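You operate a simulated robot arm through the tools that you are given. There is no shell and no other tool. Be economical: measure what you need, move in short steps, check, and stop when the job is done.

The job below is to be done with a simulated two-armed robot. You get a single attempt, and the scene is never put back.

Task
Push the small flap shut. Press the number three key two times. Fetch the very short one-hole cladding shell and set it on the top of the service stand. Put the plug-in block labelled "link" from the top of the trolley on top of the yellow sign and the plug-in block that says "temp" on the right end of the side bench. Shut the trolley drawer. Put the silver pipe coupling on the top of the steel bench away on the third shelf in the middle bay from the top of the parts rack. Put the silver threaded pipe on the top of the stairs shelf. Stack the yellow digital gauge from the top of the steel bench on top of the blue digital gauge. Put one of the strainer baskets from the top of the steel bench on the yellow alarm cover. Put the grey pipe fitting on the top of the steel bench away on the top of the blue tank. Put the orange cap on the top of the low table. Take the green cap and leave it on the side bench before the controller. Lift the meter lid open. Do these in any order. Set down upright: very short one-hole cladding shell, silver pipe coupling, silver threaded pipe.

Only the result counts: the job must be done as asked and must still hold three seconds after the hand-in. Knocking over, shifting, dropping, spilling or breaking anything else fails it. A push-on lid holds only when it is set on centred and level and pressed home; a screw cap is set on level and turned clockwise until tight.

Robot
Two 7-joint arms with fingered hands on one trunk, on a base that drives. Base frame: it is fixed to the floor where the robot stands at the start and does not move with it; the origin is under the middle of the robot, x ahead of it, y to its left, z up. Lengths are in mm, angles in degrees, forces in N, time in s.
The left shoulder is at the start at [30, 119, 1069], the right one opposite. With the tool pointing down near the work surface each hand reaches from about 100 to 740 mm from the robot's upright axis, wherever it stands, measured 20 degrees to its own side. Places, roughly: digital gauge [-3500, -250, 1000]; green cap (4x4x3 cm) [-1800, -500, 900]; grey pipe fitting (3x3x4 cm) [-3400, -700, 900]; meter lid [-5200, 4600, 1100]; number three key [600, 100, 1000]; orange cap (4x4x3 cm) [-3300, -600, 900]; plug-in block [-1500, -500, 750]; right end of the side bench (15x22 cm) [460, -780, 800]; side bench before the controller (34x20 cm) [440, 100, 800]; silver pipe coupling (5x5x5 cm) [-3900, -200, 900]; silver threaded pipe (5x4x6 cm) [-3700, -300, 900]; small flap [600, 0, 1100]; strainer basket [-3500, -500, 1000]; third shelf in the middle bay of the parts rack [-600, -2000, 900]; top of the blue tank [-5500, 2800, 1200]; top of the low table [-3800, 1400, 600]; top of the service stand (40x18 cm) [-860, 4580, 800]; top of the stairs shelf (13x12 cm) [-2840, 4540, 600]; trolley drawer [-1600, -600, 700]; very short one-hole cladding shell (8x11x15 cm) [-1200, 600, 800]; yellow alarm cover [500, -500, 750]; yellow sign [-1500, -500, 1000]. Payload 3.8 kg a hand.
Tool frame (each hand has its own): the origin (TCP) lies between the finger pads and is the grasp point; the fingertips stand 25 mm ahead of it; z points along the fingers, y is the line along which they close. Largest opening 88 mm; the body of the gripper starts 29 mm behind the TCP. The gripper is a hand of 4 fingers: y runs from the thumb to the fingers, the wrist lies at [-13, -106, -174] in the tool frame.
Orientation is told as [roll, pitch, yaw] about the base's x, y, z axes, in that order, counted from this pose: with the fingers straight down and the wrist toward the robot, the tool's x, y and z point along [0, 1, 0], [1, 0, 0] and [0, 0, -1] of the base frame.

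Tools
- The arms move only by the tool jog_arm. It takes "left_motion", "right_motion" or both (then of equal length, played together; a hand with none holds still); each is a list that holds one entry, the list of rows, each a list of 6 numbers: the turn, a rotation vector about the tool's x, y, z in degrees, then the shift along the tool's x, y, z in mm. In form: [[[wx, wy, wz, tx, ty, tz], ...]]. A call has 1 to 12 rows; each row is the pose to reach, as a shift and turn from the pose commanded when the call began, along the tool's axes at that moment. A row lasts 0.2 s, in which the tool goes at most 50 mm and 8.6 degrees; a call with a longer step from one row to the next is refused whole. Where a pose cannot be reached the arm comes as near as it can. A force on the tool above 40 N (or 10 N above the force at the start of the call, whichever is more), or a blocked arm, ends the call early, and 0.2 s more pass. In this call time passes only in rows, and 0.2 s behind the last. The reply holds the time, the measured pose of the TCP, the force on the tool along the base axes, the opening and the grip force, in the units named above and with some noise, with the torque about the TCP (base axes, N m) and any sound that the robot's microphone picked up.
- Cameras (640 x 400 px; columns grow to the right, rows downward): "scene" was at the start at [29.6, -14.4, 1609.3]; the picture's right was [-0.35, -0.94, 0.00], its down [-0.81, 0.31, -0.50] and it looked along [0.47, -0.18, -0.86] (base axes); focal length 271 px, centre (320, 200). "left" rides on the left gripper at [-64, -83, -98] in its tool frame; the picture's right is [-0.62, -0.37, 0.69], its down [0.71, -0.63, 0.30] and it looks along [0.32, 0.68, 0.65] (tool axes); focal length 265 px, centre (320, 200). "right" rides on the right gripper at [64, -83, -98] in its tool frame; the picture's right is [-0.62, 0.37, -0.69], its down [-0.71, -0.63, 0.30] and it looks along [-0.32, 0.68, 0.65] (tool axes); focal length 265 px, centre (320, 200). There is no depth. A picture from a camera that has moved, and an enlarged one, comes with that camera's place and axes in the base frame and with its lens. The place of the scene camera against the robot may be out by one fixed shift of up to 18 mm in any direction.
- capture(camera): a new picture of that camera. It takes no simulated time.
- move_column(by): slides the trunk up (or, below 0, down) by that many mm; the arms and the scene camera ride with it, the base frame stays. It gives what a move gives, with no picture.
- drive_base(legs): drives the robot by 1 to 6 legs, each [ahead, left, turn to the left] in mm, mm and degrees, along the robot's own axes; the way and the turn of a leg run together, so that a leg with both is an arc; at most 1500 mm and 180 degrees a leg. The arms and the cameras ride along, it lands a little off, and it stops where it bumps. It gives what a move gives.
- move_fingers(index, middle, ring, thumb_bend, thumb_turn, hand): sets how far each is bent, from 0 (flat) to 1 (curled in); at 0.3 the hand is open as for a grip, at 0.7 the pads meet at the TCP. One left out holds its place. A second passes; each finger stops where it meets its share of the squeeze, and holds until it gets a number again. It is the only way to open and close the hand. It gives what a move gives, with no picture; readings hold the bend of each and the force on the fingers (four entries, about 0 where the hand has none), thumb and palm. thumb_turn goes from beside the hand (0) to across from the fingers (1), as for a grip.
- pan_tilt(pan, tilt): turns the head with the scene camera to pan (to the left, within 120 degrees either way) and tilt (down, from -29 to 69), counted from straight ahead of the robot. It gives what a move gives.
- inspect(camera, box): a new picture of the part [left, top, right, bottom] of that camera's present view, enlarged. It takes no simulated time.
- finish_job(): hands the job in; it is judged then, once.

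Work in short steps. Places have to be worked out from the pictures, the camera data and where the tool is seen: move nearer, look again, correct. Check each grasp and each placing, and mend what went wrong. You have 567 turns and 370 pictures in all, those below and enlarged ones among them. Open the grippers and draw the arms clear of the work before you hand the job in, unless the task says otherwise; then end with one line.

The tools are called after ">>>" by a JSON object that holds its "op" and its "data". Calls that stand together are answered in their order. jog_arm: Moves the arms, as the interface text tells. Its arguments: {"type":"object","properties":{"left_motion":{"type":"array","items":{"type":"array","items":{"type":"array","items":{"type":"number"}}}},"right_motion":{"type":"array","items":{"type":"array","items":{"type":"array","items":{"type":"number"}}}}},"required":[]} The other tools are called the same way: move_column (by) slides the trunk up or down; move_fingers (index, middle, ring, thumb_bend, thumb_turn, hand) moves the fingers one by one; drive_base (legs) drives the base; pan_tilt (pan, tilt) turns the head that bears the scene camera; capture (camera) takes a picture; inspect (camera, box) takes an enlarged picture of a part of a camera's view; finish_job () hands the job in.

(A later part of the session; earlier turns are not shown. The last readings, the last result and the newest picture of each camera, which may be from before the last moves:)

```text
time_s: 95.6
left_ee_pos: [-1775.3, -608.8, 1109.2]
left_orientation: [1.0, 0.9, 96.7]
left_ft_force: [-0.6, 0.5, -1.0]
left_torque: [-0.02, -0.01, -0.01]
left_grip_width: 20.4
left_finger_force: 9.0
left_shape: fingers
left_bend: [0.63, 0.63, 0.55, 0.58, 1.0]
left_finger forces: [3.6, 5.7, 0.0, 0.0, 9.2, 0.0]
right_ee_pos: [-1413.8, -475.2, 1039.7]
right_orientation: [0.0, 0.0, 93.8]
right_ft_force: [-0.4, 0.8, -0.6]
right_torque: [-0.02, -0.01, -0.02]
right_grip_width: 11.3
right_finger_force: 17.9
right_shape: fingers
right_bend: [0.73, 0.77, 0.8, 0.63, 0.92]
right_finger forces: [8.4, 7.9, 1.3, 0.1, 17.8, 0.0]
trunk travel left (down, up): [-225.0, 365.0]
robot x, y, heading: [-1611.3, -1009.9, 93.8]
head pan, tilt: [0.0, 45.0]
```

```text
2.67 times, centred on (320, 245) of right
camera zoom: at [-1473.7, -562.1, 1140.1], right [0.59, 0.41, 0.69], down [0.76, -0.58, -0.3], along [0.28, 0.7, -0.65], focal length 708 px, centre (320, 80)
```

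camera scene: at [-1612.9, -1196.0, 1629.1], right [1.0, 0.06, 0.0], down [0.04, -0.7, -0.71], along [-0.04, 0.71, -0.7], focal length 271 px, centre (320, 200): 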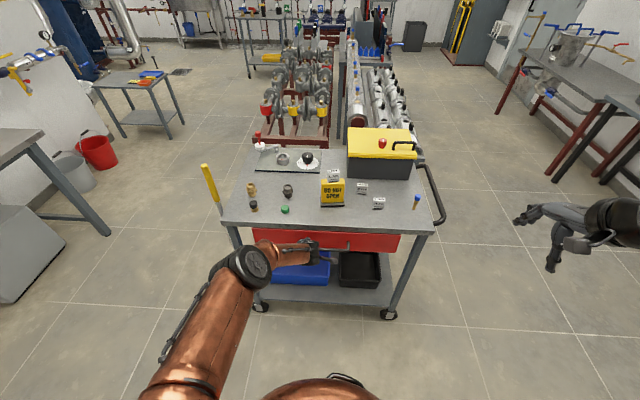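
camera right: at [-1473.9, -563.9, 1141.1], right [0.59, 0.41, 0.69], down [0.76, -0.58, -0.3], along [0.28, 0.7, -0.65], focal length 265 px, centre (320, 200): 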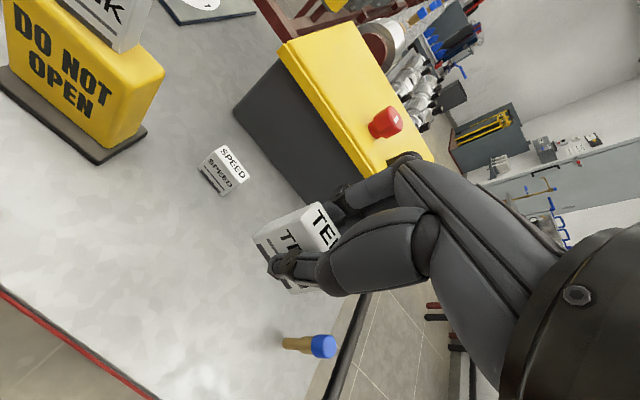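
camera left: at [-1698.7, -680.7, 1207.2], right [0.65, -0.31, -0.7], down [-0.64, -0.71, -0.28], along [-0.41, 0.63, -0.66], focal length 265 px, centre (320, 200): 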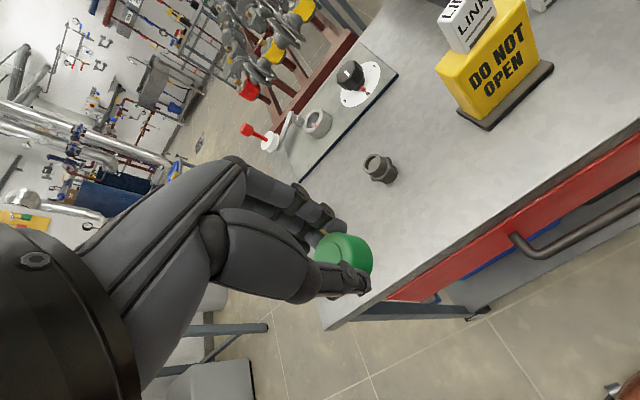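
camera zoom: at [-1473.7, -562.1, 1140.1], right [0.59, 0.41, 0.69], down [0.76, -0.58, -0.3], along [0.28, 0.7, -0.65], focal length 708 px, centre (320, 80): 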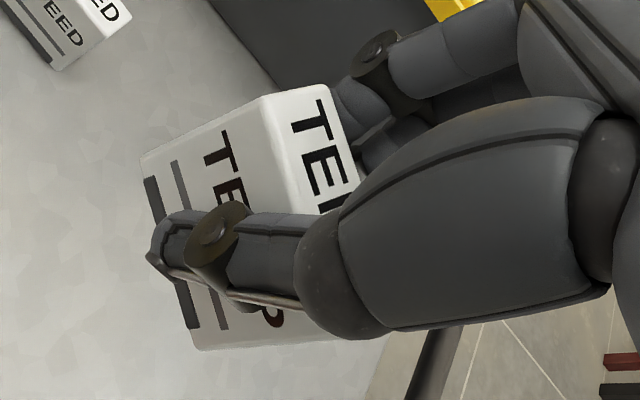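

Both objects are held. I raise the hands and drive back to the side bench.

>>> {"op": "jog_arm", "data": {"left_motion": [[[0, 0, 0, 0, 0, -45], [0, 0, 0, 0, 0, -90], [0, 0, 0, 0, 0, -110]]], "right_motion": [[[0, 0, 0, 0, -30, -35], [0, 0, 0, 0, -60, -75], [0, 0, 0, 0, -90, -110]]]}}

>>> {"op": "drive_base", "data": {"legs": [[-100, 0, 0], [0, 0, -93.8], [1400, 0, 0]]}}

>>> {"op": "pan_tilt", "data": {"pan": 0, "tilt": 40}}

>>> {"op": "capture", "data": {"camera": "scene"}}

```text
time_s: 96.4
left_ee_pos: [-1772.9, -607.1, 1219.7]
left_orientation: [1.1, 0.6, 96.7]
left_ft_force: [-0.3, -0.7, -0.1]
left_torque: [0.05, -0.01, -0.02]
left_grip_width: 20.4
left_finger_force: 8.7
left_shape: fingers
left_bend: [0.63, 0.63, 0.55, 0.58, 1.0]
left_finger forces: [3.6, 5.7, 0.0, 0.1, 9.0, 0.0]
right_ee_pos: [-1410.1, -561.8, 1151.6]
right_orientation: [0.2, 0.1, 93.8]
right_ft_force: [0.4, -0.6, -0.5]
right_torque: [0.04, 0.0, 0.0]
right_grip_width: 11.4
right_finger_force: 17.4
right_shape: fingers
right_bend: [0.73, 0.78, 0.8, 0.63, 0.92]
right_finger forces: [8.4, 7.9, 1.2, 0.0, 17.4, 0.1]
trunk travel left (down, up): [-225.0, 365.0]
robot x, y, heading: [-1611.9, -1010.8, 94.2]
head pan, tilt: [0.0, 45.0]
```

```text
time_s: 107.9
left_ee_pos: [167.4, -957.9, 1219.2]
left_orientation: [1.2, 0.8, 3.4]
left_ft_force: [-0.2, -0.6, -0.4]
left_torque: [0.02, 0.0, 0.0]
left_grip_width: 19.9
left_finger_force: 8.8
left_shape: fingers
left_bend: [0.63, 0.63, 0.55, 0.58, 1.0]
left_finger forces: [3.6, 5.5, 0.0, 0.1, 8.7, 0.1]
right_ee_pos: [192.3, -1324.6, 1151.4]
right_orientation: [-0.1, 0.0, 0.5]
right_ft_force: [-0.3, 0.1, -1.1]
right_torque: [0.01, -0.02, -0.02]
right_grip_width: 11.2
right_finger_force: 16.8
right_shape: fingers
right_bend: [0.74, 0.78, 0.8, 0.64, 0.92]
right_finger forces: [8.2, 7.2, 0.8, 0.0, 16.4, 0.0]
trunk travel left (down, up): [-225.0, 365.0]
robot x, y, heading: [-246.0, -1096.4, 0.4]
head pan, tilt: [0.0, 45.0]
```

```text
time_s: 108.6
left_ee_pos: [167.1, -958.6, 1219.0]
left_orientation: [1.1, 0.9, 3.4]
left_ft_force: [-0.6, -0.4, 0.2]
left_torque: [0.0, 0.01, 0.01]
left_grip_width: 19.6
left_finger_force: 9.1
left_shape: fingers
left_bend: [0.63, 0.63, 0.55, 0.58, 1.0]
left_finger forces: [3.6, 5.4, 0.0, 0.0, 8.7, 0.0]
right_ee_pos: [190.6, -1324.3, 1150.7]
right_orientation: [0.1, 0.1, 0.6]
right_ft_force: [-0.6, -0.4, -0.6]
right_torque: [-0.02, -0.01, 0.03]
right_grip_width: 11.3
right_finger_force: 16.7
right_shape: fingers
right_bend: [0.74, 0.78, 0.8, 0.64, 0.92]
right_finger forces: [8.2, 7.3, 0.9, 0.0, 16.3, 0.1]
trunk travel left (down, up): [-225.0, 365.0]
robot x, y, heading: [-242.2, -1095.6, 0.6]
head pan, tilt: [0.0, 40.0]
```

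```text
295 pictures are left
camera scene: at [-193.2, -1086.3, 1635.7], right [0.01, -1.0, 0.0], down [-0.64, -0.01, -0.77], along [0.77, 0.01, -0.64], focal length 271 px, centre (320, 200)
```

scene: 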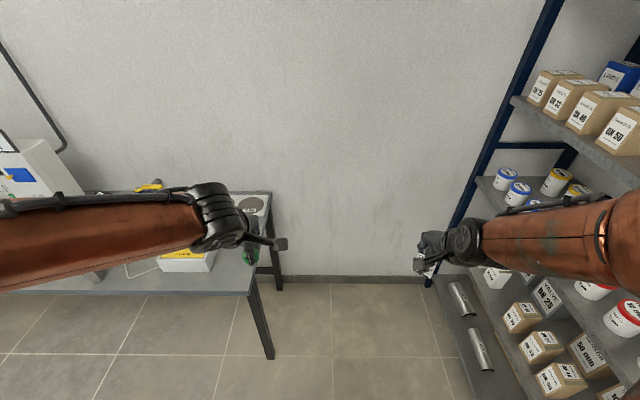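

I slide left in front of the bench's right part and look at the target area.

>>> {"op": "drive_base", "data": {"legs": [[0, 470, 0], [120, 0, 0]]}}

>>> {"op": "pan_tilt", "data": {"pan": -15, "tilt": 52}}

>>> {"op": "capture", "data": {"camera": "scene"}}

>>> {"op": "capture", "data": {"camera": "right"}}

```text
time_s: 112.2
left_ee_pos: [286.4, -485.4, 1218.7]
left_orientation: [1.1, 0.8, 3.7]
left_ft_force: [-0.7, -0.2, -0.7]
left_torque: [0.0, 0.02, 0.02]
left_grip_width: 19.7
left_finger_force: 8.9
left_shape: fingers
left_bend: [0.63, 0.63, 0.55, 0.58, 1.0]
left_finger forces: [3.7, 5.5, 0.1, 0.1, 8.8, 0.1]
right_ee_pos: [313.0, -851.2, 1150.5]
right_orientation: [0.1, 0.1, 0.8]
right_ft_force: [-0.2, -0.7, -1.2]
right_torque: [0.0, -0.01, -0.01]
right_grip_width: 11.1
right_finger_force: 16.1
right_shape: fingers
right_bend: [0.74, 0.78, 0.8, 0.64, 0.92]
right_finger forces: [8.2, 7.4, 0.8, 0.1, 16.5, 0.0]
trunk travel left (down, up): [-225.0, 365.0]
robot x, y, heading: [-124.0, -622.3, 0.8]
head pan, tilt: [0.0, 40.0]
```

```text
time_s: 113.0
left_ee_pos: [286.5, -485.6, 1219.1]
left_orientation: [1.2, 0.8, 3.5]
left_ft_force: [-0.3, -0.3, -0.6]
left_torque: [0.0, 0.01, -0.01]
left_grip_width: 19.9
left_finger_force: 9.0
left_shape: fingers
left_bend: [0.63, 0.63, 0.55, 0.58, 1.0]
left_finger forces: [3.8, 5.5, 0.0, 0.0, 8.9, 0.0]
right_ee_pos: [310.9, -849.9, 1150.7]
right_orientation: [0.0, 0.0, 0.8]
right_ft_force: [-0.1, -0.5, 0.5]
right_torque: [-0.02, 0.01, 0.03]
right_grip_width: 10.9
right_finger_force: 15.7
right_shape: fingers
right_bend: [0.74, 0.78, 0.8, 0.64, 0.92]
right_finger forces: [8.1, 7.3, 0.9, 0.1, 16.4, 0.0]
trunk travel left (down, up): [-225.0, 365.0]
robot x, y, heading: [-126.6, -623.3, 1.0]
head pan, tilt: [-15.0, 52.0]
```

```text
294 pictures are left
camera scene: at [-86.8, -634.2, 1619.0], right [-0.24, -0.97, 0.0], down [-0.76, 0.19, -0.62], along [0.6, -0.15, -0.79], focal length 271 px, centre (320, 200)
```

scene: 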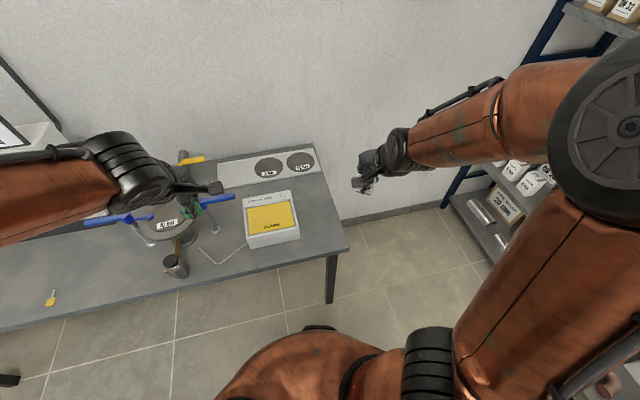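

```text
293 pictures are left
camera right: at [226.2, -787.8, 1251.7], right [0.38, -0.61, 0.69], down [-0.62, -0.72, -0.3], along [0.69, -0.31, -0.65], focal length 265 px, centre (320, 200)
```

right: 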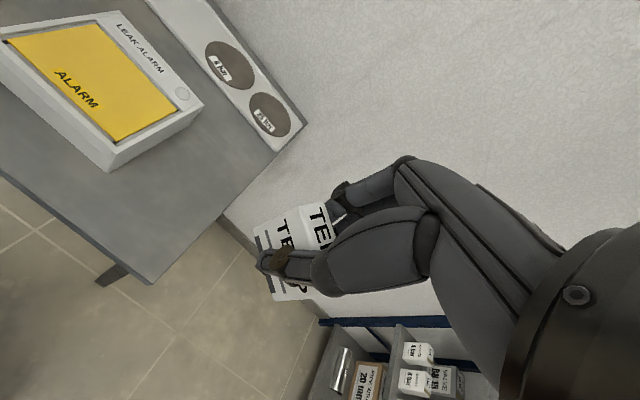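

The free strip lies between the alarm box (right side y≈-676) and the bench end (y≈-835). I take TEMP above [440, -768] and lower to gauge the bench height.

>>> {"op": "jog_arm", "data": {"right_motion": [[[0, 0, 0, 20, 30, 20], [0, 0, 0, 40, 60, 40], [0, 0, 0, 60, 90, 60], [0, 0, 0, 80, 125, 75], [0, 0, 0, 82, 127, 120], [0, 0, 0, 82, 127, 165], [0, 0, 0, 82, 127, 210], [0, 0, 0, 82, 127, 240]]]}}

>>> {"op": "capture", "data": {"camera": "right"}}

>>> {"op": "capture", "data": {"camera": "scene"}}

```text
time_s: 114.8
left_ee_pos: [287.0, -485.0, 1219.5]
left_orientation: [1.1, 0.9, 3.6]
left_ft_force: [-0.2, -0.2, -0.9]
left_torque: [0.02, 0.03, 0.0]
left_grip_width: 19.6
left_finger_force: 8.4
left_shape: fingers
left_bend: [0.63, 0.63, 0.55, 0.58, 1.0]
left_finger forces: [3.6, 5.5, 0.0, 0.0, 8.8, 0.0]
right_ee_pos: [436.7, -766.6, 909.4]
right_orientation: [0.0, -0.1, 0.8]
right_ft_force: [-0.4, 0.0, -0.4]
right_torque: [-0.02, 0.02, 0.01]
right_grip_width: 10.6
right_finger_force: 15.6
right_shape: fingers
right_bend: [0.74, 0.78, 0.8, 0.64, 0.92]
right_finger forces: [8.0, 7.1, 0.6, 0.0, 15.9, 0.0]
trunk travel left (down, up): [-225.0, 365.0]
robot x, y, heading: [-127.3, -621.8, 1.0]
head pan, tilt: [-15.0, 52.0]
```

```text
292 pictures are left
camera right: at [352.1, -703.2, 1010.7], right [0.38, -0.61, 0.69], down [-0.62, -0.72, -0.3], along [0.69, -0.31, -0.65], focal length 265 px, centre (320, 200)
```

right: 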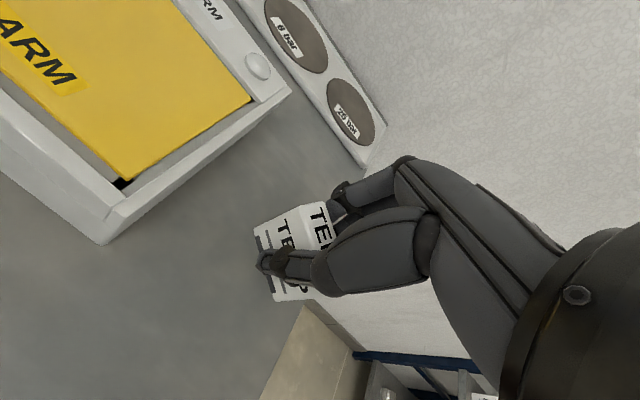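

```text
291 pictures are left
camera scene: at [-85.7, -634.4, 1618.9], right [-0.25, -0.97, 0.0], down [-0.76, 0.19, -0.62], along [0.6, -0.15, -0.79], focal length 271 px, centre (320, 200)
```

scene: 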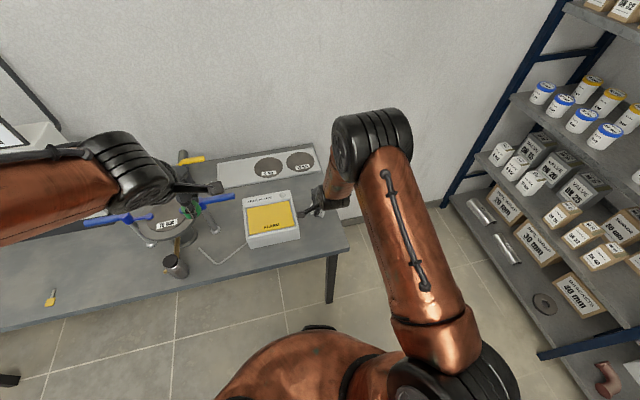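

The bench top comes out near z≈860, so the block's bottom is ~18 mm above it. I lower until touch.

>>> {"op": "jog_arm", "data": {"right_motion": [[[0, 0, 0, 0, 0, 8], [0, 0, 0, 0, 0, 13], [0, 0, 0, 0, 0, 16], [0, 0, 0, 0, 0, 18], [0, 0, 0, 0, 0, 20]]]}}

```text
time_s: 116.0
left_ee_pos: [286.2, -485.2, 1218.4]
left_orientation: [1.1, 0.8, 3.6]
left_ft_force: [0.4, -0.2, -0.3]
left_torque: [-0.01, -0.02, -0.01]
left_grip_width: 19.6
left_finger_force: 9.1
left_shape: fingers
left_bend: [0.63, 0.63, 0.55, 0.58, 1.0]
left_finger forces: [3.6, 5.5, 0.0, 0.0, 8.7, 0.0]
right_ee_pos: [436.2, -767.3, 890.7]
right_orientation: [0.0, 0.1, 0.8]
right_ft_force: [-0.2, 0.8, -0.6]
right_torque: [0.0, -0.02, -0.01]
right_grip_width: 10.6
right_finger_force: 15.6
right_shape: fingers
right_bend: [0.74, 0.78, 0.8, 0.64, 0.92]
right_finger forces: [8.2, 7.2, 0.6, 0.0, 15.9, 0.0]
trunk travel left (down, up): [-225.0, 365.0]
robot x, y, heading: [-124.5, -626.7, 0.9]
head pan, tilt: [-15.0, 52.0]
```

>>> {"op": "jog_arm", "data": {"right_motion": [[[0, 0, 0, 0, 0, 3], [0, 0, 0, 0, 0, 6], [0, 0, 0, 0, 0, 9], [0, 0, 0, 0, 0, 12]]]}}

>>> {"op": "capture", "data": {"camera": "right"}}

```text
time_s: 117.0
left_ee_pos: [286.2, -485.3, 1218.7]
left_orientation: [1.2, 0.9, 3.6]
left_ft_force: [-0.3, 0.0, -0.1]
left_torque: [0.03, 0.02, 0.0]
left_grip_width: 19.7
left_finger_force: 9.1
left_shape: fingers
left_bend: [0.63, 0.63, 0.55, 0.58, 1.0]
left_finger forces: [3.6, 5.5, 0.0, 0.0, 8.8, 0.1]
right_ee_pos: [438.3, -766.7, 879.1]
right_orientation: [0.0, -0.1, 0.8]
right_ft_force: [-0.6, 0.2, -0.4]
right_torque: [-0.01, 0.02, 0.02]
right_grip_width: 10.9
right_finger_force: 16.2
right_shape: fingers
right_bend: [0.74, 0.78, 0.8, 0.64, 0.92]
right_finger forces: [8.0, 7.3, 0.6, 0.0, 16.0, 0.0]
trunk travel left (down, up): [-225.0, 365.0]
robot x, y, heading: [-124.2, -629.7, 0.6]
head pan, tilt: [-15.0, 52.0]
```

```text
290 pictures are left
camera right: at [353.3, -704.0, 979.0], right [0.38, -0.61, 0.69], down [-0.62, -0.72, -0.3], along [0.69, -0.31, -0.65], focal length 265 px, centre (320, 200)
```

right: 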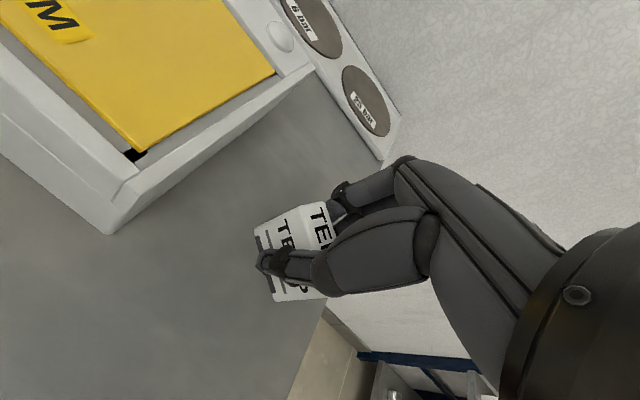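

Another estimate gives a bench height near 800, matching the task's hint. I keep lowering.

>>> {"op": "jog_arm", "data": {"right_motion": [[[0, 0, 0, 0, 0, 15], [0, 0, 0, 0, 0, 30], [0, 0, 0, 0, 0, 36], [0, 0, 0, 0, 0, 40], [0, 0, 0, 0, 0, 43], [0, 0, 0, 0, 0, 46], [0, 0, 0, 0, 0, 49], [0, 0, 0, 0, 0, 52]]]}}

>>> {"op": "capture", "data": {"camera": "right"}}

```text
time_s: 118.8
left_ee_pos: [285.1, -485.2, 1219.2]
left_orientation: [1.1, 0.8, 3.6]
left_ft_force: [-0.8, 0.4, -0.2]
left_torque: [-0.01, 0.0, -0.01]
left_grip_width: 19.9
left_finger_force: 9.3
left_shape: fingers
left_bend: [0.63, 0.63, 0.55, 0.58, 1.0]
left_finger forces: [3.7, 5.6, 0.0, 0.0, 8.8, 0.1]
right_ee_pos: [436.7, -765.8, 827.6]
right_orientation: [0.0, -0.1, 0.8]
right_ft_force: [1.9, -1.3, 19.5]
right_torque: [0.13, 0.1, 0.01]
right_grip_width: 10.1
right_finger_force: 18.8
right_shape: fingers
right_bend: [0.75, 0.79, 0.8, 0.64, 0.91]
right_finger forces: [11.4, 9.2, 0.1, 0.0, 16.9, 0.1]
trunk travel left (down, up): [-225.0, 365.0]
robot x, y, heading: [-128.1, -624.5, 0.8]
head pan, tilt: [-15.0, 52.0]
```

```text
289 pictures are left
camera right: at [352.4, -703.7, 928.3], right [0.38, -0.62, 0.69], down [-0.62, -0.72, -0.31], along [0.69, -0.31, -0.65], focal length 265 px, centre (320, 200)
```

right: 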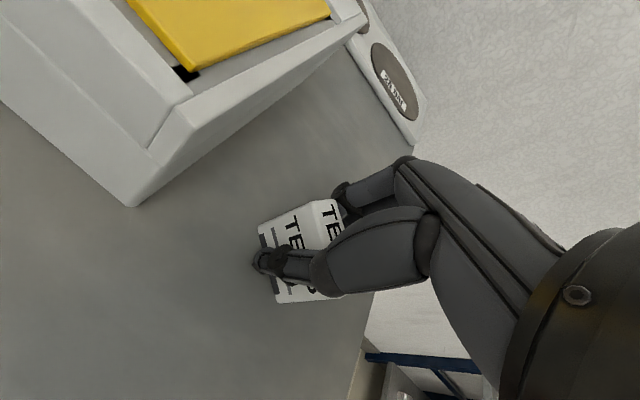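

TEMP is on the bench. I ease off, open, and lift away.

>>> {"op": "jog_arm", "data": {"right_motion": [[[0, 0, 0, 0, 0, -2]]]}}

>>> {"op": "move_fingers", "data": {"hand": "right", "index": 0.4, "middle": 0.4, "ring": 0.4, "thumb_bend": 0.4, "thumb_turn": 1.0}}

>>> {"op": "jog_arm", "data": {"right_motion": [[[0, 0, 0, 0, 0, -30], [0, 0, 0, 0, 0, -75], [0, 0, 0, 0, 0, -120], [0, 0, 0, 0, 0, -165], [0, 0, 0, 0, 0, -210], [0, 0, 0, 0, 0, -255], [0, 0, 0, 0, -40, -290], [0, 0, 0, 0, -80, -315]]]}}

>>> {"op": "capture", "data": {"camera": "right"}}

```text
time_s: 119.2
left_ee_pos: [285.5, -483.2, 1218.9]
left_orientation: [1.1, 0.8, 3.7]
left_ft_force: [-1.0, 0.0, -0.5]
left_torque: [0.01, 0.01, 0.01]
left_grip_width: 19.7
left_finger_force: 8.7
left_shape: fingers
left_bend: [0.63, 0.63, 0.55, 0.58, 1.0]
left_finger forces: [3.5, 5.6, 0.0, 0.0, 8.8, 0.1]
right_ee_pos: [436.6, -767.3, 828.5]
right_orientation: [0.0, 0.1, 0.8]
right_ft_force: [4.5, 0.4, 7.5]
right_torque: [0.1, 0.04, 0.0]
right_grip_width: 10.2
right_finger_force: 16.9
right_shape: fingers
right_bend: [0.75, 0.79, 0.8, 0.64, 0.91]
right_finger forces: [11.3, 7.0, 0.1, 0.1, 15.6, 0.1]
trunk travel left (down, up): [-225.0, 365.0]
robot x, y, heading: [-127.3, -625.4, 1.0]
head pan, tilt: [-15.0, 52.0]
```

```text
time_s: 120.2
left_ee_pos: [287.0, -484.8, 1218.3]
left_orientation: [1.1, 0.9, 3.6]
left_ft_force: [-0.1, 0.0, 0.0]
left_torque: [-0.02, 0.03, 0.02]
left_grip_width: 19.7
left_finger_force: 8.3
left_shape: fingers
left_bend: [0.63, 0.63, 0.55, 0.58, 1.0]
left_finger forces: [3.7, 5.5, 0.0, 0.1, 8.7, 0.0]
right_ee_pos: [436.9, -767.5, 829.9]
right_orientation: [0.0, 0.0, 0.8]
right_ft_force: [-0.3, 0.0, -0.4]
right_torque: [-0.03, 0.0, 0.01]
right_grip_width: 63.0
right_finger_force: 0.0
right_shape: fingers
right_bend: [0.4, 0.4, 0.4, 0.4, 0.99]
right_finger forces: [0.0, 0.1, 0.1, 0.0, 0.0, 0.0]
trunk travel left (down, up): [-225.0, 365.0]
robot x, y, heading: [-127.2, -626.6, 0.8]
head pan, tilt: [-15.0, 52.0]
```

```text
refused: row 7 steps farther than a row can; nothing moved
```

```text
288 pictures are left
camera right: at [352.4, -704.5, 929.6], right [0.38, -0.61, 0.69], down [-0.62, -0.72, -0.3], along [0.69, -0.31, -0.65], focal length 265 px, centre (320, 200)
```

right: 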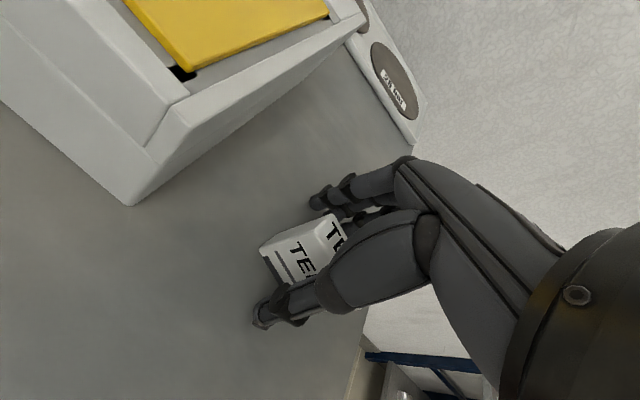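

>>> {"op": "jog_arm", "data": {"right_motion": [[[0, 0, 0, 0, 0, -30], [0, 0, 0, 0, 0, -75], [0, 0, 0, 0, 0, -120], [0, 0, 0, 0, 0, -165], [0, 0, 0, 0, 0, -210], [0, 0, 0, 0, 0, -255], [0, 0, 0, 0, -35, -285], [0, 0, 0, 0, -70, -315]]]}}

>>> {"op": "capture", "data": {"camera": "right"}}

```text
time_s: 122.0
left_ee_pos: [283.5, -485.3, 1218.8]
left_orientation: [1.0, 0.7, 3.7]
left_ft_force: [-1.5, 0.7, 0.6]
left_torque: [-0.01, 0.01, -0.01]
left_grip_width: 19.4
left_finger_force: 8.6
left_shape: fingers
left_bend: [0.63, 0.63, 0.55, 0.58, 1.0]
left_finger forces: [3.6, 5.5, 0.0, 0.0, 8.8, 0.0]
right_ee_pos: [365.6, -768.2, 1143.4]
right_orientation: [0.0, 0.0, 0.8]
right_ft_force: [0.2, -0.2, -0.2]
right_torque: [-0.03, 0.0, -0.01]
right_grip_width: 63.1
right_finger_force: 0.1
right_shape: fingers
right_bend: [0.4, 0.4, 0.4, 0.4, 0.99]
right_finger forces: [0.1, 0.0, 0.0, 0.1, 0.0, 0.1]
trunk travel left (down, up): [-225.0, 365.0]
robot x, y, heading: [-123.4, -624.6, 1.0]
head pan, tilt: [-15.0, 52.0]
```

```text
287 pictures are left
camera right: at [282.2, -705.2, 1243.1], right [0.38, -0.62, 0.69], down [-0.62, -0.72, -0.31], along [0.69, -0.31, -0.65], focal length 265 px, centre (320, 200)
```

right: 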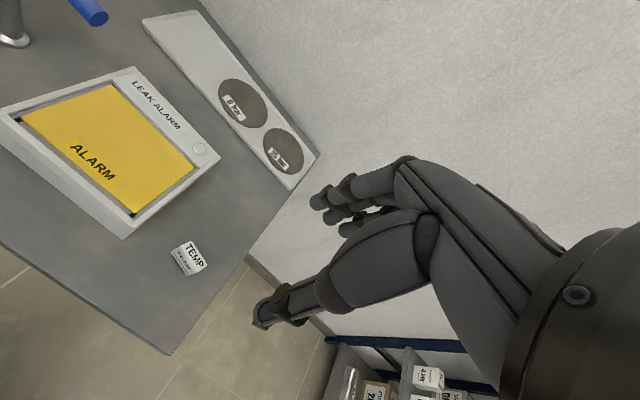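

TEMP stands upright at the bench's right end. Now I slide left to place the green cap before the controller.

>>> {"op": "drive_base", "data": {"legs": [[0, 600, 0]]}}

>>> {"op": "capture", "data": {"camera": "left"}}

```text
time_s: 125.5
left_ee_pos: [276.0, 123.7, 1219.3]
left_orientation: [1.1, 0.8, 3.8]
left_ft_force: [-0.3, -0.4, -1.4]
left_torque: [-0.05, 0.02, 0.02]
left_grip_width: 19.8
left_finger_force: 8.9
left_shape: fingers
left_bend: [0.63, 0.63, 0.55, 0.58, 1.0]
left_finger forces: [3.6, 5.5, 0.1, 0.1, 8.8, 0.0]
right_ee_pos: [358.8, -158.4, 1141.9]
right_orientation: [0.0, 0.0, 1.1]
right_ft_force: [0.4, 0.7, 0.0]
right_torque: [0.0, -0.03, -0.01]
right_grip_width: 63.3
right_finger_force: 0.0
right_shape: fingers
right_bend: [0.4, 0.4, 0.4, 0.4, 0.99]
right_finger forces: [0.0, 0.0, 0.1, 0.1, 0.0, 0.1]
trunk travel left (down, up): [-225.0, 365.0]
robot x, y, heading: [-137.4, -17.7, 0.9]
head pan, tilt: [-15.0, 52.0]
```

```text
286 pictures are left
camera left: at [197.9, 54.0, 1318.1], right [-0.34, -0.63, -0.7], down [-0.68, 0.68, -0.28], along [0.65, 0.38, -0.66], focal length 265 px, centre (320, 200)
```

left: 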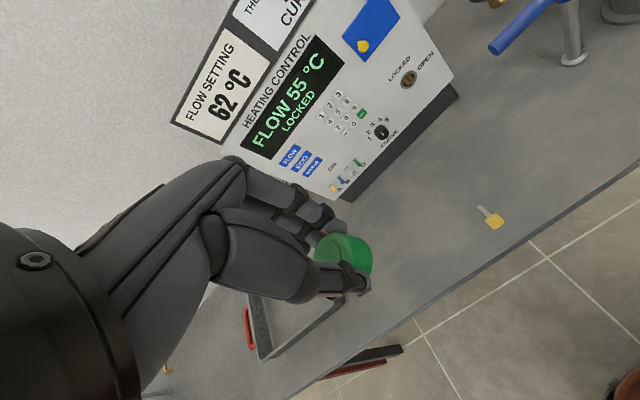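

I carry the cap over [450, 140] and lower it toward the bench.

>>> {"op": "jog_arm", "data": {"left_motion": [[[0, 0, 0, 1, 35, 30], [0, 0, 0, 2, 70, 60], [0, 0, 0, 3, 105, 90], [0, 0, 0, 4, 140, 120], [0, 0, 0, 4.5, 175, 150], [0, 0, 0, 4.5, 175, 198], [0, 0, 0, 4.5, 175, 246], [0, 0, 0, 4.5, 175, 294], [0, 0, 0, 4.5, 175, 342], [0, 0, 0, 4.5, 175, 370]]]}}

>>> {"op": "jog_arm", "data": {"left_motion": [[[0, 0, 0, 0, 0, 6], [0, 0, 0, 0, 0, 10], [0, 0, 0, 0, 0, 13], [0, 0, 0, 0, 0, 16], [0, 0, 0, 0, 0, 19], [0, 0, 0, 0, 0, 21]]]}}

>>> {"op": "capture", "data": {"camera": "left"}}

```text
time_s: 127.7
left_ee_pos: [445.9, 146.1, 843.9]
left_orientation: [1.1, 0.8, 3.9]
left_ft_force: [0.3, -0.7, -0.5]
left_torque: [-0.03, -0.02, 0.01]
left_grip_width: 19.1
left_finger_force: 9.2
left_shape: fingers
left_bend: [0.64, 0.63, 0.55, 0.59, 1.0]
left_finger forces: [3.6, 5.5, 0.1, 0.0, 8.6, 0.1]
right_ee_pos: [358.8, -158.4, 1141.3]
right_orientation: [0.0, 0.1, 1.0]
right_ft_force: [0.4, 0.1, 0.3]
right_torque: [0.0, -0.03, -0.02]
right_grip_width: 63.2
right_finger_force: 0.1
right_shape: fingers
right_bend: [0.4, 0.4, 0.4, 0.4, 0.99]
right_finger forces: [0.0, 0.0, 0.0, 0.1, 0.0, 0.0]
trunk travel left (down, up): [-225.0, 365.0]
robot x, y, heading: [-133.7, -18.9, 0.9]
head pan, tilt: [-15.0, 52.0]
```

```text
time_s: 129.1
left_ee_pos: [443.5, 147.3, 829.2]
left_orientation: [1.1, 0.5, 3.8]
left_ft_force: [7.3, -3.6, 26.4]
left_torque: [0.05, -0.29, -0.06]
left_grip_width: 19.2
left_finger_force: 16.4
left_shape: fingers
left_bend: [0.64, 0.61, 0.55, 0.6, 1.0]
left_finger forces: [7.5, 15.6, 0.0, 0.0, 9.7, 0.1]
right_ee_pos: [357.8, -159.1, 1142.2]
right_orientation: [0.2, 0.1, 1.0]
right_ft_force: [-0.5, 0.7, 0.3]
right_torque: [-0.01, 0.01, 0.01]
right_grip_width: 63.4
right_finger_force: 0.0
right_shape: fingers
right_bend: [0.4, 0.4, 0.4, 0.4, 0.99]
right_finger forces: [0.0, 0.0, 0.0, 0.0, 0.1, 0.1]
trunk travel left (down, up): [-225.0, 365.0]
robot x, y, heading: [-136.1, -19.8, 0.7]
head pan, tilt: [-15.0, 52.0]
```

```text
285 pictures are left
camera left: at [367.0, 76.2, 927.1], right [-0.33, -0.63, -0.7], down [-0.68, 0.68, -0.29], along [0.65, 0.38, -0.65], focal length 265 px, centre (320, 200)
```

left: 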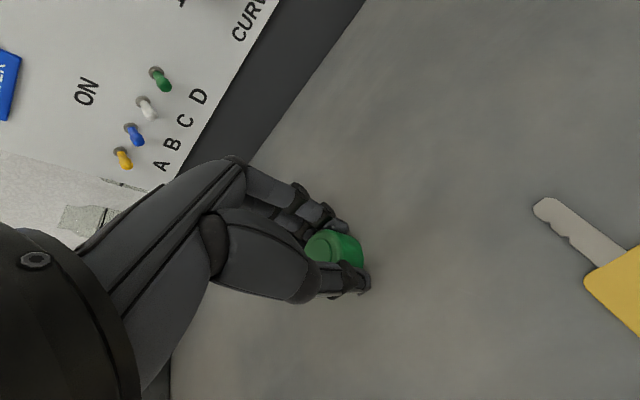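

The cap is on the bench. I ease up, open and lift.

>>> {"op": "jog_arm", "data": {"left_motion": [[[0, 0, 0, 0, 0, -3]]]}}

>>> {"op": "move_fingers", "data": {"hand": "left", "index": 0.35, "middle": 0.35, "ring": 0.35, "thumb_bend": 0.35}}

>>> {"op": "jog_arm", "data": {"left_motion": [[[0, 0, 0, 0, 0, -30], [0, 0, 0, 0, 0, -75], [0, 0, 0, 0, 0, -120], [0, 0, 0, 0, 0, -165], [0, 0, 0, 0, 0, -210], [0, 0, 0, 0, 0, -255], [0, 0, 0, 0, -30, -285], [0, 0, 0, 0, -70, -310], [0, 0, 0, 0, -110, -340], [0, 0, 0, 0, -140, -370]]]}}

>>> {"op": "capture", "data": {"camera": "left"}}

```text
time_s: 129.4
left_ee_pos: [442.3, 146.7, 827.7]
left_orientation: [1.2, 0.9, 3.7]
left_ft_force: [6.2, -2.7, 17.3]
left_torque: [0.07, -0.27, -0.05]
left_grip_width: 19.1
left_finger_force: 14.9
left_shape: fingers
left_bend: [0.63, 0.6, 0.55, 0.61, 1.0]
left_finger forces: [6.5, 14.4, 0.1, 0.1, 8.5, 0.0]
right_ee_pos: [359.4, -158.8, 1142.9]
right_orientation: [0.1, 0.0, 0.9]
right_ft_force: [-0.2, 0.2, -1.2]
right_torque: [0.02, 0.02, 0.02]
right_grip_width: 63.3
right_finger_force: 0.2
right_shape: fingers
right_bend: [0.4, 0.4, 0.4, 0.4, 0.99]
right_finger forces: [0.0, 0.0, 0.0, 0.0, 0.0, 0.0]
trunk travel left (down, up): [-225.0, 365.0]
robot x, y, heading: [-136.3, -15.9, 1.2]
head pan, tilt: [-15.0, 52.0]
```

```text
time_s: 130.4
left_ee_pos: [443.4, 148.5, 828.7]
left_orientation: [1.1, 0.9, 3.9]
left_ft_force: [-0.4, -0.5, 0.7]
left_torque: [0.0, -0.04, 0.02]
left_grip_width: 73.9
left_finger_force: 0.9
left_shape: fingers
left_bend: [0.35, 0.35, 0.35, 0.35, 0.98]
left_finger forces: [0.0, 0.9, 0.1, 0.1, 0.1, 0.0]
right_ee_pos: [359.7, -159.1, 1142.4]
right_orientation: [0.0, 0.0, 1.1]
right_ft_force: [0.8, 0.8, -0.6]
right_torque: [-0.02, 0.0, 0.02]
right_grip_width: 63.1
right_finger_force: 0.0
right_shape: fingers
right_bend: [0.4, 0.4, 0.4, 0.4, 0.99]
right_finger forces: [0.1, 0.0, 0.0, 0.1, 0.0, 0.0]
trunk travel left (down, up): [-225.0, 365.0]
robot x, y, heading: [-136.1, -16.1, 0.7]
head pan, tilt: [-15.0, 52.0]
```

```text
time_s: 132.7
left_ee_pos: [308.2, 133.5, 1200.7]
left_orientation: [1.0, 0.8, 3.8]
left_ft_force: [-0.1, -0.8, 0.5]
left_torque: [0.01, -0.01, 0.04]
left_grip_width: 73.7
left_finger_force: 0.2
left_shape: fingers
left_bend: [0.35, 0.35, 0.35, 0.35, 0.98]
left_finger forces: [0.1, 0.1, 0.1, 0.1, 0.1, 0.1]
right_ee_pos: [359.2, -158.2, 1142.6]
right_orientation: [0.0, 0.0, 1.0]
right_ft_force: [0.8, -0.4, -0.7]
right_torque: [-0.04, -0.02, -0.02]
right_grip_width: 63.2
right_finger_force: 0.0
right_shape: fingers
right_bend: [0.4, 0.4, 0.4, 0.4, 0.99]
right_finger forces: [0.0, 0.0, 0.1, 0.1, 0.1, 0.0]
trunk travel left (down, up): [-225.0, 365.0]
robot x, y, heading: [-136.3, -16.8, 1.0]
head pan, tilt: [-15.0, 52.0]
```

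```text
284 pictures are left
camera left: at [230.4, 62.2, 1300.9], right [-0.34, -0.63, -0.7], down [-0.68, 0.68, -0.28], along [0.65, 0.38, -0.66], focal length 265 px, centre (320, 200)
```

left: 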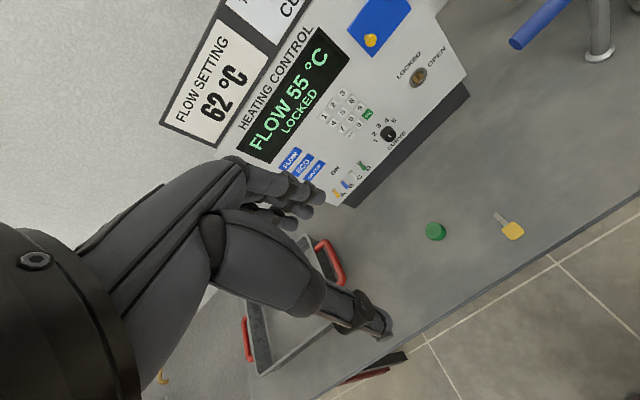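

Cap set down; key untouched. Next the steel bench: I back off, turn around and drive along the aisle past the trolley.

>>> {"op": "drive_base", "data": {"legs": [[-400, 0, 0], [0, 0, -180], [0, 980, 0], [1500, 0, 0], [400, 0, 0]]}}

>>> {"op": "pan_tilt", "data": {"pan": 0, "tilt": 30}}

>>> {"op": "capture", "data": {"camera": "scene"}}

```text
time_s: 156.4
left_ee_pos: [-2807.6, -1348.6, 1200.7]
left_orientation: [1.0, 0.9, -172.7]
left_ft_force: [-0.1, 0.3, -0.7]
left_torque: [0.0, -0.05, 0.0]
left_grip_width: 73.6
left_finger_force: 0.0
left_shape: fingers
left_bend: [0.35, 0.35, 0.35, 0.35, 0.98]
left_finger forces: [0.0, 0.1, 0.1, 0.0, 0.0, 0.1]
right_ee_pos: [-2873.4, -1060.9, 1140.8]
right_orientation: [0.0, 0.0, -175.3]
right_ft_force: [0.3, -0.5, -0.9]
right_torque: [-0.02, 0.05, 0.03]
right_grip_width: 63.2
right_finger_force: 0.0
right_shape: fingers
right_bend: [0.4, 0.4, 0.4, 0.4, 0.99]
right_finger forces: [0.1, 0.1, 0.1, 0.0, 0.0, 0.0]
trunk travel left (down, up): [-225.0, 365.0]
robot x, y, heading: [-2374.5, -1174.3, -175.5]
head pan, tilt: [-15.0, 52.0]
```

```text
time_s: 157.2
left_ee_pos: [-2806.0, -1348.9, 1200.5]
left_orientation: [1.1, 0.8, -172.6]
left_ft_force: [-0.5, 0.3, 0.1]
left_torque: [0.01, -0.01, 0.01]
left_grip_width: 74.1
left_finger_force: 0.1
left_shape: fingers
left_bend: [0.35, 0.35, 0.35, 0.35, 0.98]
left_finger forces: [0.0, 0.1, 0.0, 0.0, 0.0, 0.1]
right_ee_pos: [-2874.0, -1060.3, 1142.1]
right_orientation: [0.0, 0.0, -175.3]
right_ft_force: [1.0, -0.3, 0.0]
right_torque: [0.01, 0.02, 0.02]
right_grip_width: 63.3
right_finger_force: 0.0
right_shape: fingers
right_bend: [0.4, 0.4, 0.4, 0.4, 0.99]
right_finger forces: [0.0, 0.0, 0.0, 0.0, 0.0, 0.0]
trunk travel left (down, up): [-225.0, 365.0]
robot x, y, heading: [-2369.0, -1166.8, -175.5]
head pan, tilt: [0.0, 30.0]
```

```text
283 pictures are left
camera scene: at [-2454.4, -1167.0, 1651.0], right [-0.08, 1.0, 0.0], down [0.5, 0.04, -0.87], along [-0.86, -0.07, -0.5], focal length 271 px, centre (320, 200)
```

scene: 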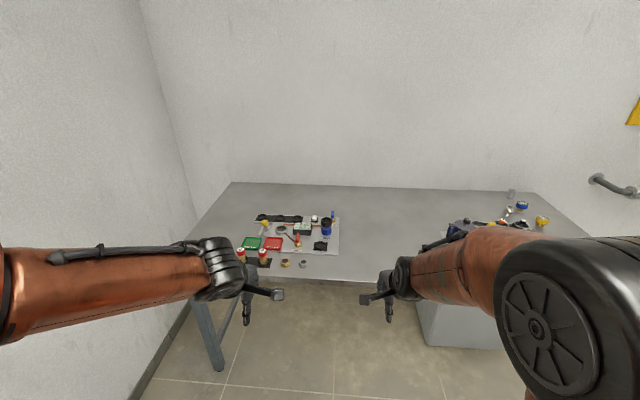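

The wanted parts are on the right half of this bench. I straighten up and drive over in front of them.

>>> {"op": "drive_base", "data": {"legs": [[0, 0, -4.5], [250, 0, 0], [0, -700, 0]]}}

>>> {"op": "pan_tilt", "data": {"pan": 0, "tilt": 40}}

>>> {"op": "capture", "data": {"camera": "scene"}}

```text
time_s: 163.0
left_ee_pos: [-3059.0, -595.2, 1201.1]
left_orientation: [1.2, 0.9, -177.9]
left_ft_force: [-0.9, 0.4, 0.0]
left_torque: [-0.02, -0.01, -0.02]
left_grip_width: 74.0
left_finger_force: 0.1
left_shape: fingers
left_bend: [0.35, 0.35, 0.35, 0.35, 0.98]
left_finger forces: [0.0, 0.1, 0.0, 0.0, 0.1, 0.0]
right_ee_pos: [-3100.0, -300.8, 1142.0]
right_orientation: [0.0, 0.0, 179.4]
right_ft_force: [0.3, -0.2, -0.3]
right_torque: [-0.01, 0.0, 0.01]
right_grip_width: 63.3
right_finger_force: 0.0
right_shape: fingers
right_bend: [0.4, 0.4, 0.4, 0.4, 0.99]
right_finger forces: [0.0, 0.0, 0.0, 0.1, 0.0, 0.0]
trunk travel left (down, up): [-225.0, 365.0]
robot x, y, heading: [-2610.4, -452.5, 179.2]
head pan, tilt: [0.0, 30.0]
```

```text
time_s: 163.7
left_ee_pos: [-3058.0, -595.4, 1201.0]
left_orientation: [1.1, 0.8, -177.8]
left_ft_force: [-0.2, -0.3, 0.1]
left_torque: [0.02, 0.0, -0.02]
left_grip_width: 73.8
left_finger_force: 0.0
left_shape: fingers
left_bend: [0.35, 0.35, 0.35, 0.35, 0.98]
left_finger forces: [0.0, 0.0, 0.0, 0.0, 0.0, 0.0]
right_ee_pos: [-3100.3, -301.7, 1141.6]
right_orientation: [0.0, -0.1, 179.4]
right_ft_force: [-0.6, 0.0, 0.1]
right_torque: [-0.02, 0.01, 0.0]
right_grip_width: 63.1
right_finger_force: 0.0
right_shape: fingers
right_bend: [0.4, 0.4, 0.4, 0.4, 0.99]
right_finger forces: [0.1, 0.0, 0.0, 0.1, 0.1, 0.0]
trunk travel left (down, up): [-225.0, 365.0]
robot x, y, heading: [-2607.9, -456.6, 179.2]
head pan, tilt: [0.0, 40.0]
```

```text
282 pictures are left
camera scene: at [-2687.6, -447.6, 1635.8], right [0.01, 1.0, 0.0], down [0.64, -0.01, -0.77], along [-0.77, 0.01, -0.64], focal length 271 px, centre (320, 200)
```

scene: 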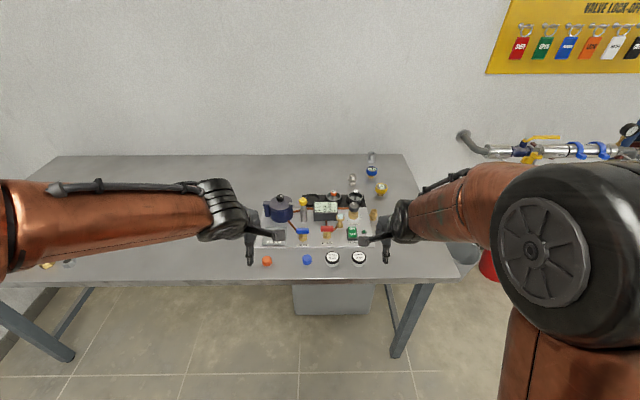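

I spread the hands aside and drive closer for a clear look at the parts.

>>> {"op": "jog_arm", "data": {"left_motion": [[[0, 0, 0, 45, -15, -10], [0, 0, 0, 90, -30, -20], [0, 0, 0, 135, -50, -30], [0, 0, 0, 170, -80, -40]]], "right_motion": [[[0, 0, 0, -45, -15, -20], [0, 0, 0, -90, -30, -40], [0, 0, 0, -135, -50, -60], [0, 0, 0, -170, -80, -80]]]}}

>>> {"op": "drive_base", "data": {"legs": [[200, 0, 0]]}}

>>> {"op": "pan_tilt", "data": {"pan": 0, "tilt": 50}}

>>> {"op": "capture", "data": {"camera": "scene"}}

>>> {"op": "inspect", "data": {"camera": "scene", "box": [220, 130, 440, 260]}}

```text
refused: row 1 steps farther than a row can; nothing moved
```

```text
time_s: 165.3
left_ee_pos: [-3259.5, -590.5, 1200.8]
left_orientation: [1.1, 1.0, -177.7]
left_ft_force: [0.3, -0.4, -0.3]
left_torque: [0.01, -0.01, 0.01]
left_grip_width: 73.8
left_finger_force: 0.0
left_shape: fingers
left_bend: [0.35, 0.35, 0.35, 0.35, 0.98]
left_finger forces: [0.1, 0.1, 0.0, 0.1, 0.0, 0.0]
right_ee_pos: [-3300.0, -301.0, 1141.1]
right_orientation: [0.1, 0.1, 179.4]
right_ft_force: [0.1, -0.4, -0.4]
right_torque: [-0.03, 0.0, -0.02]
right_grip_width: 63.1
right_finger_force: 0.0
right_shape: fingers
right_bend: [0.4, 0.4, 0.4, 0.4, 0.99]
right_finger forces: [0.1, 0.0, 0.0, 0.1, 0.0, 0.0]
trunk travel left (down, up): [-225.0, 365.0]
robot x, y, heading: [-2809.2, -456.8, 179.2]
head pan, tilt: [0.0, 40.0]
```

```text
time_s: 166.0
left_ee_pos: [-3257.4, -593.3, 1201.3]
left_orientation: [1.2, 0.8, -177.8]
left_ft_force: [0.0, -0.3, -0.1]
left_torque: [0.01, 0.05, -0.01]
left_grip_width: 74.0
left_finger_force: 0.0
left_shape: fingers
left_bend: [0.35, 0.35, 0.35, 0.35, 0.98]
left_finger forces: [0.1, 0.0, 0.0, 0.0, 0.0, 0.0]
right_ee_pos: [-3299.6, -298.7, 1142.1]
right_orientation: [0.1, -0.1, 179.4]
right_ft_force: [-0.3, -0.3, 0.6]
right_torque: [0.02, -0.01, -0.01]
right_grip_width: 63.0
right_finger_force: 0.0
right_shape: fingers
right_bend: [0.4, 0.4, 0.4, 0.4, 0.99]
right_finger forces: [0.1, 0.0, 0.0, 0.0, 0.0, 0.0]
trunk travel left (down, up): [-225.0, 365.0]
robot x, y, heading: [-2806.2, -452.6, 179.2]
head pan, tilt: [0.0, 50.0]
```

```text
281 pictures are left
camera scene: at [-2878.5, -445.4, 1621.6], right [0.01, 1.0, 0.0], down [0.77, -0.01, -0.64], along [-0.64, 0.01, -0.77], focal length 271 px, centre (320, 200)
```

scene: 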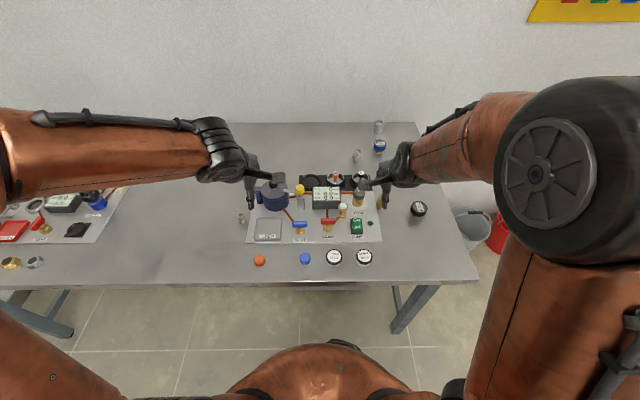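

```text
2.91 times, centred on (330, 195) of scene
camera zoom: at [-2878.5, -445.4, 1621.6], right [0.01, 1.0, 0.0], down [0.77, -0.01, -0.64], along [-0.64, 0.01, -0.77], focal length 788 px, centre (291, 214)
```

zoom: 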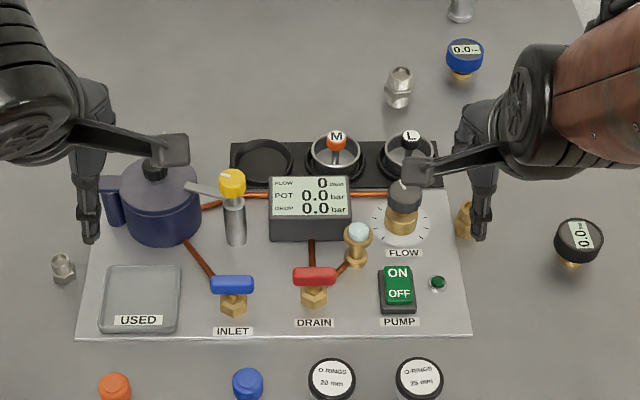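

I spread the hands in smaller steps to uncover the bench.

>>> {"op": "jog_arm", "data": {"left_motion": [[[0, 0, 0, 40, -15, -10], [0, 0, 0, 80, -30, -20], [0, 0, 0, 120, -45, -30], [0, 0, 0, 160, -60, -40]]], "right_motion": [[[0, 0, 0, -40, -15, -20], [0, 0, 0, -80, -30, -40], [0, 0, 0, -120, -45, -60], [0, 0, 0, -160, -60, -80], [0, 0, 0, -200, -80, -100]]]}}

>>> {"op": "capture", "data": {"camera": "scene"}}

```text
refused: give rows for one hand, or as many for the one as for the other
```

```text
279 pictures are left
camera scene: at [-2878.5, -445.4, 1621.6], right [0.01, 1.0, 0.0], down [0.77, -0.01, -0.64], along [-0.64, 0.01, -0.77], focal length 271 px, centre (320, 200)
```

scene: 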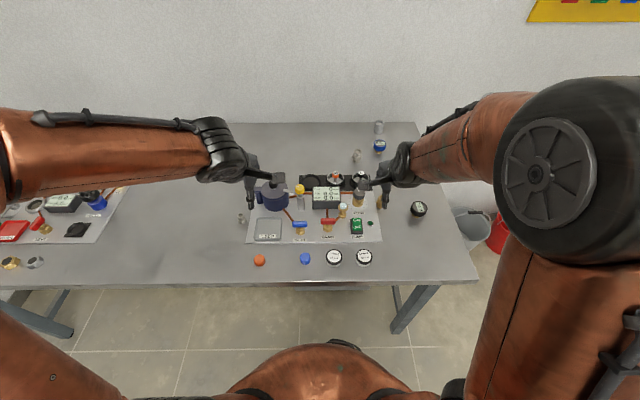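

>>> {"op": "jog_arm", "data": {"left_motion": [[[0, 0, 0, 40, -15, -10], [0, 0, 0, 80, -30, -20], [0, 0, 0, 120, -45, -30], [0, 0, 0, 160, -60, -40], [0, 0, 0, 180, -80, -50]]], "right_motion": [[[0, 0, 0, -40, -15, -20], [0, 0, 0, -80, -30, -40], [0, 0, 0, -120, -45, -60], [0, 0, 0, -160, -60, -80], [0, 0, 0, -200, -80, -100]]]}}

>>> {"op": "inspect", "data": {"camera": "scene", "box": [220, 110, 440, 280]}}

>>> {"op": "capture", "data": {"camera": "right"}}

>>> {"op": "capture", "data": {"camera": "left"}}

```text
time_s: 167.2
left_ee_pos: [-3172.4, -769.8, 1253.9]
left_orientation: [1.2, 0.8, -178.0]
left_ft_force: [0.1, -0.3, 0.3]
left_torque: [0.0, 0.0, -0.02]
left_grip_width: 74.0
left_finger_force: 0.0
left_shape: fingers
left_bend: [0.35, 0.35, 0.35, 0.35, 0.98]
left_finger forces: [0.0, 0.0, 0.0, 0.0, 0.0, 0.1]
right_ee_pos: [-3215.6, -100.0, 1243.2]
right_orientation: [0.1, 0.0, 179.5]
right_ft_force: [0.5, 1.2, -0.5]
right_torque: [0.0, -0.04, -0.01]
right_grip_width: 63.2
right_finger_force: 0.1
right_shape: fingers
right_bend: [0.4, 0.4, 0.4, 0.4, 0.99]
right_finger forces: [0.0, 0.1, 0.0, 0.0, 0.0, 0.0]
trunk travel left (down, up): [-225.0, 365.0]
robot x, y, heading: [-2807.2, -456.5, 179.3]
head pan, tilt: [0.0, 50.0]
```

```text
2.35 times, centred on (330, 195) of scene
camera zoom: at [-2876.2, -444.6, 1621.7], right [0.01, 1.0, 0.0], down [0.77, -0.01, -0.64], along [-0.64, 0.01, -0.77], focal length 638 px, centre (296, 212)
```

zoom: 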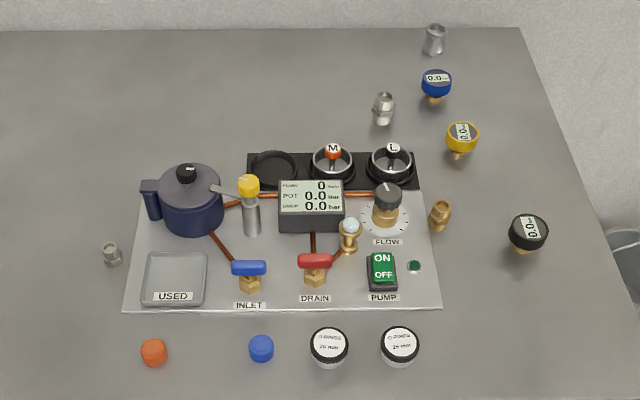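

```text
277 pictures are left
camera right: at [-3133.3, -164.6, 1343.4], right [-0.36, 0.62, 0.69], down [0.64, 0.71, -0.31], along [-0.68, 0.33, -0.65], focal length 265 px, centre (320, 200)
```

right: 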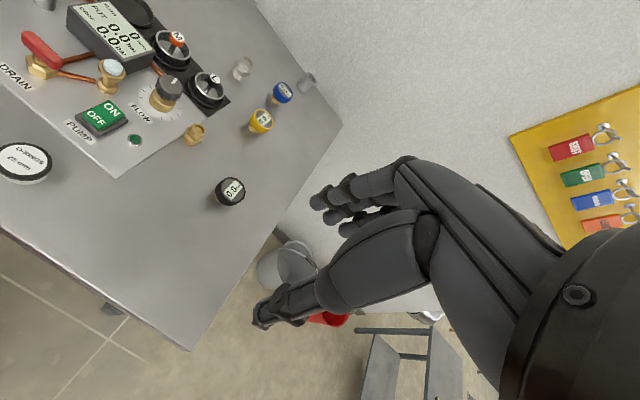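

```text
276 pictures are left
camera left: at [-3092.7, -698.8, 1353.2], right [0.35, 0.62, -0.7], down [0.66, -0.7, -0.28], along [-0.66, -0.36, -0.66], focal length 265 px, centre (320, 200)
```

left: 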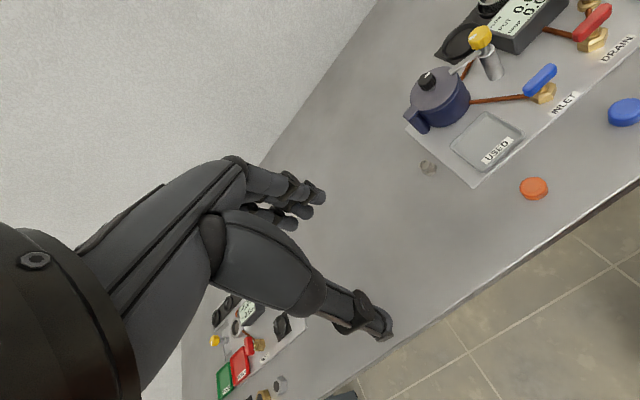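

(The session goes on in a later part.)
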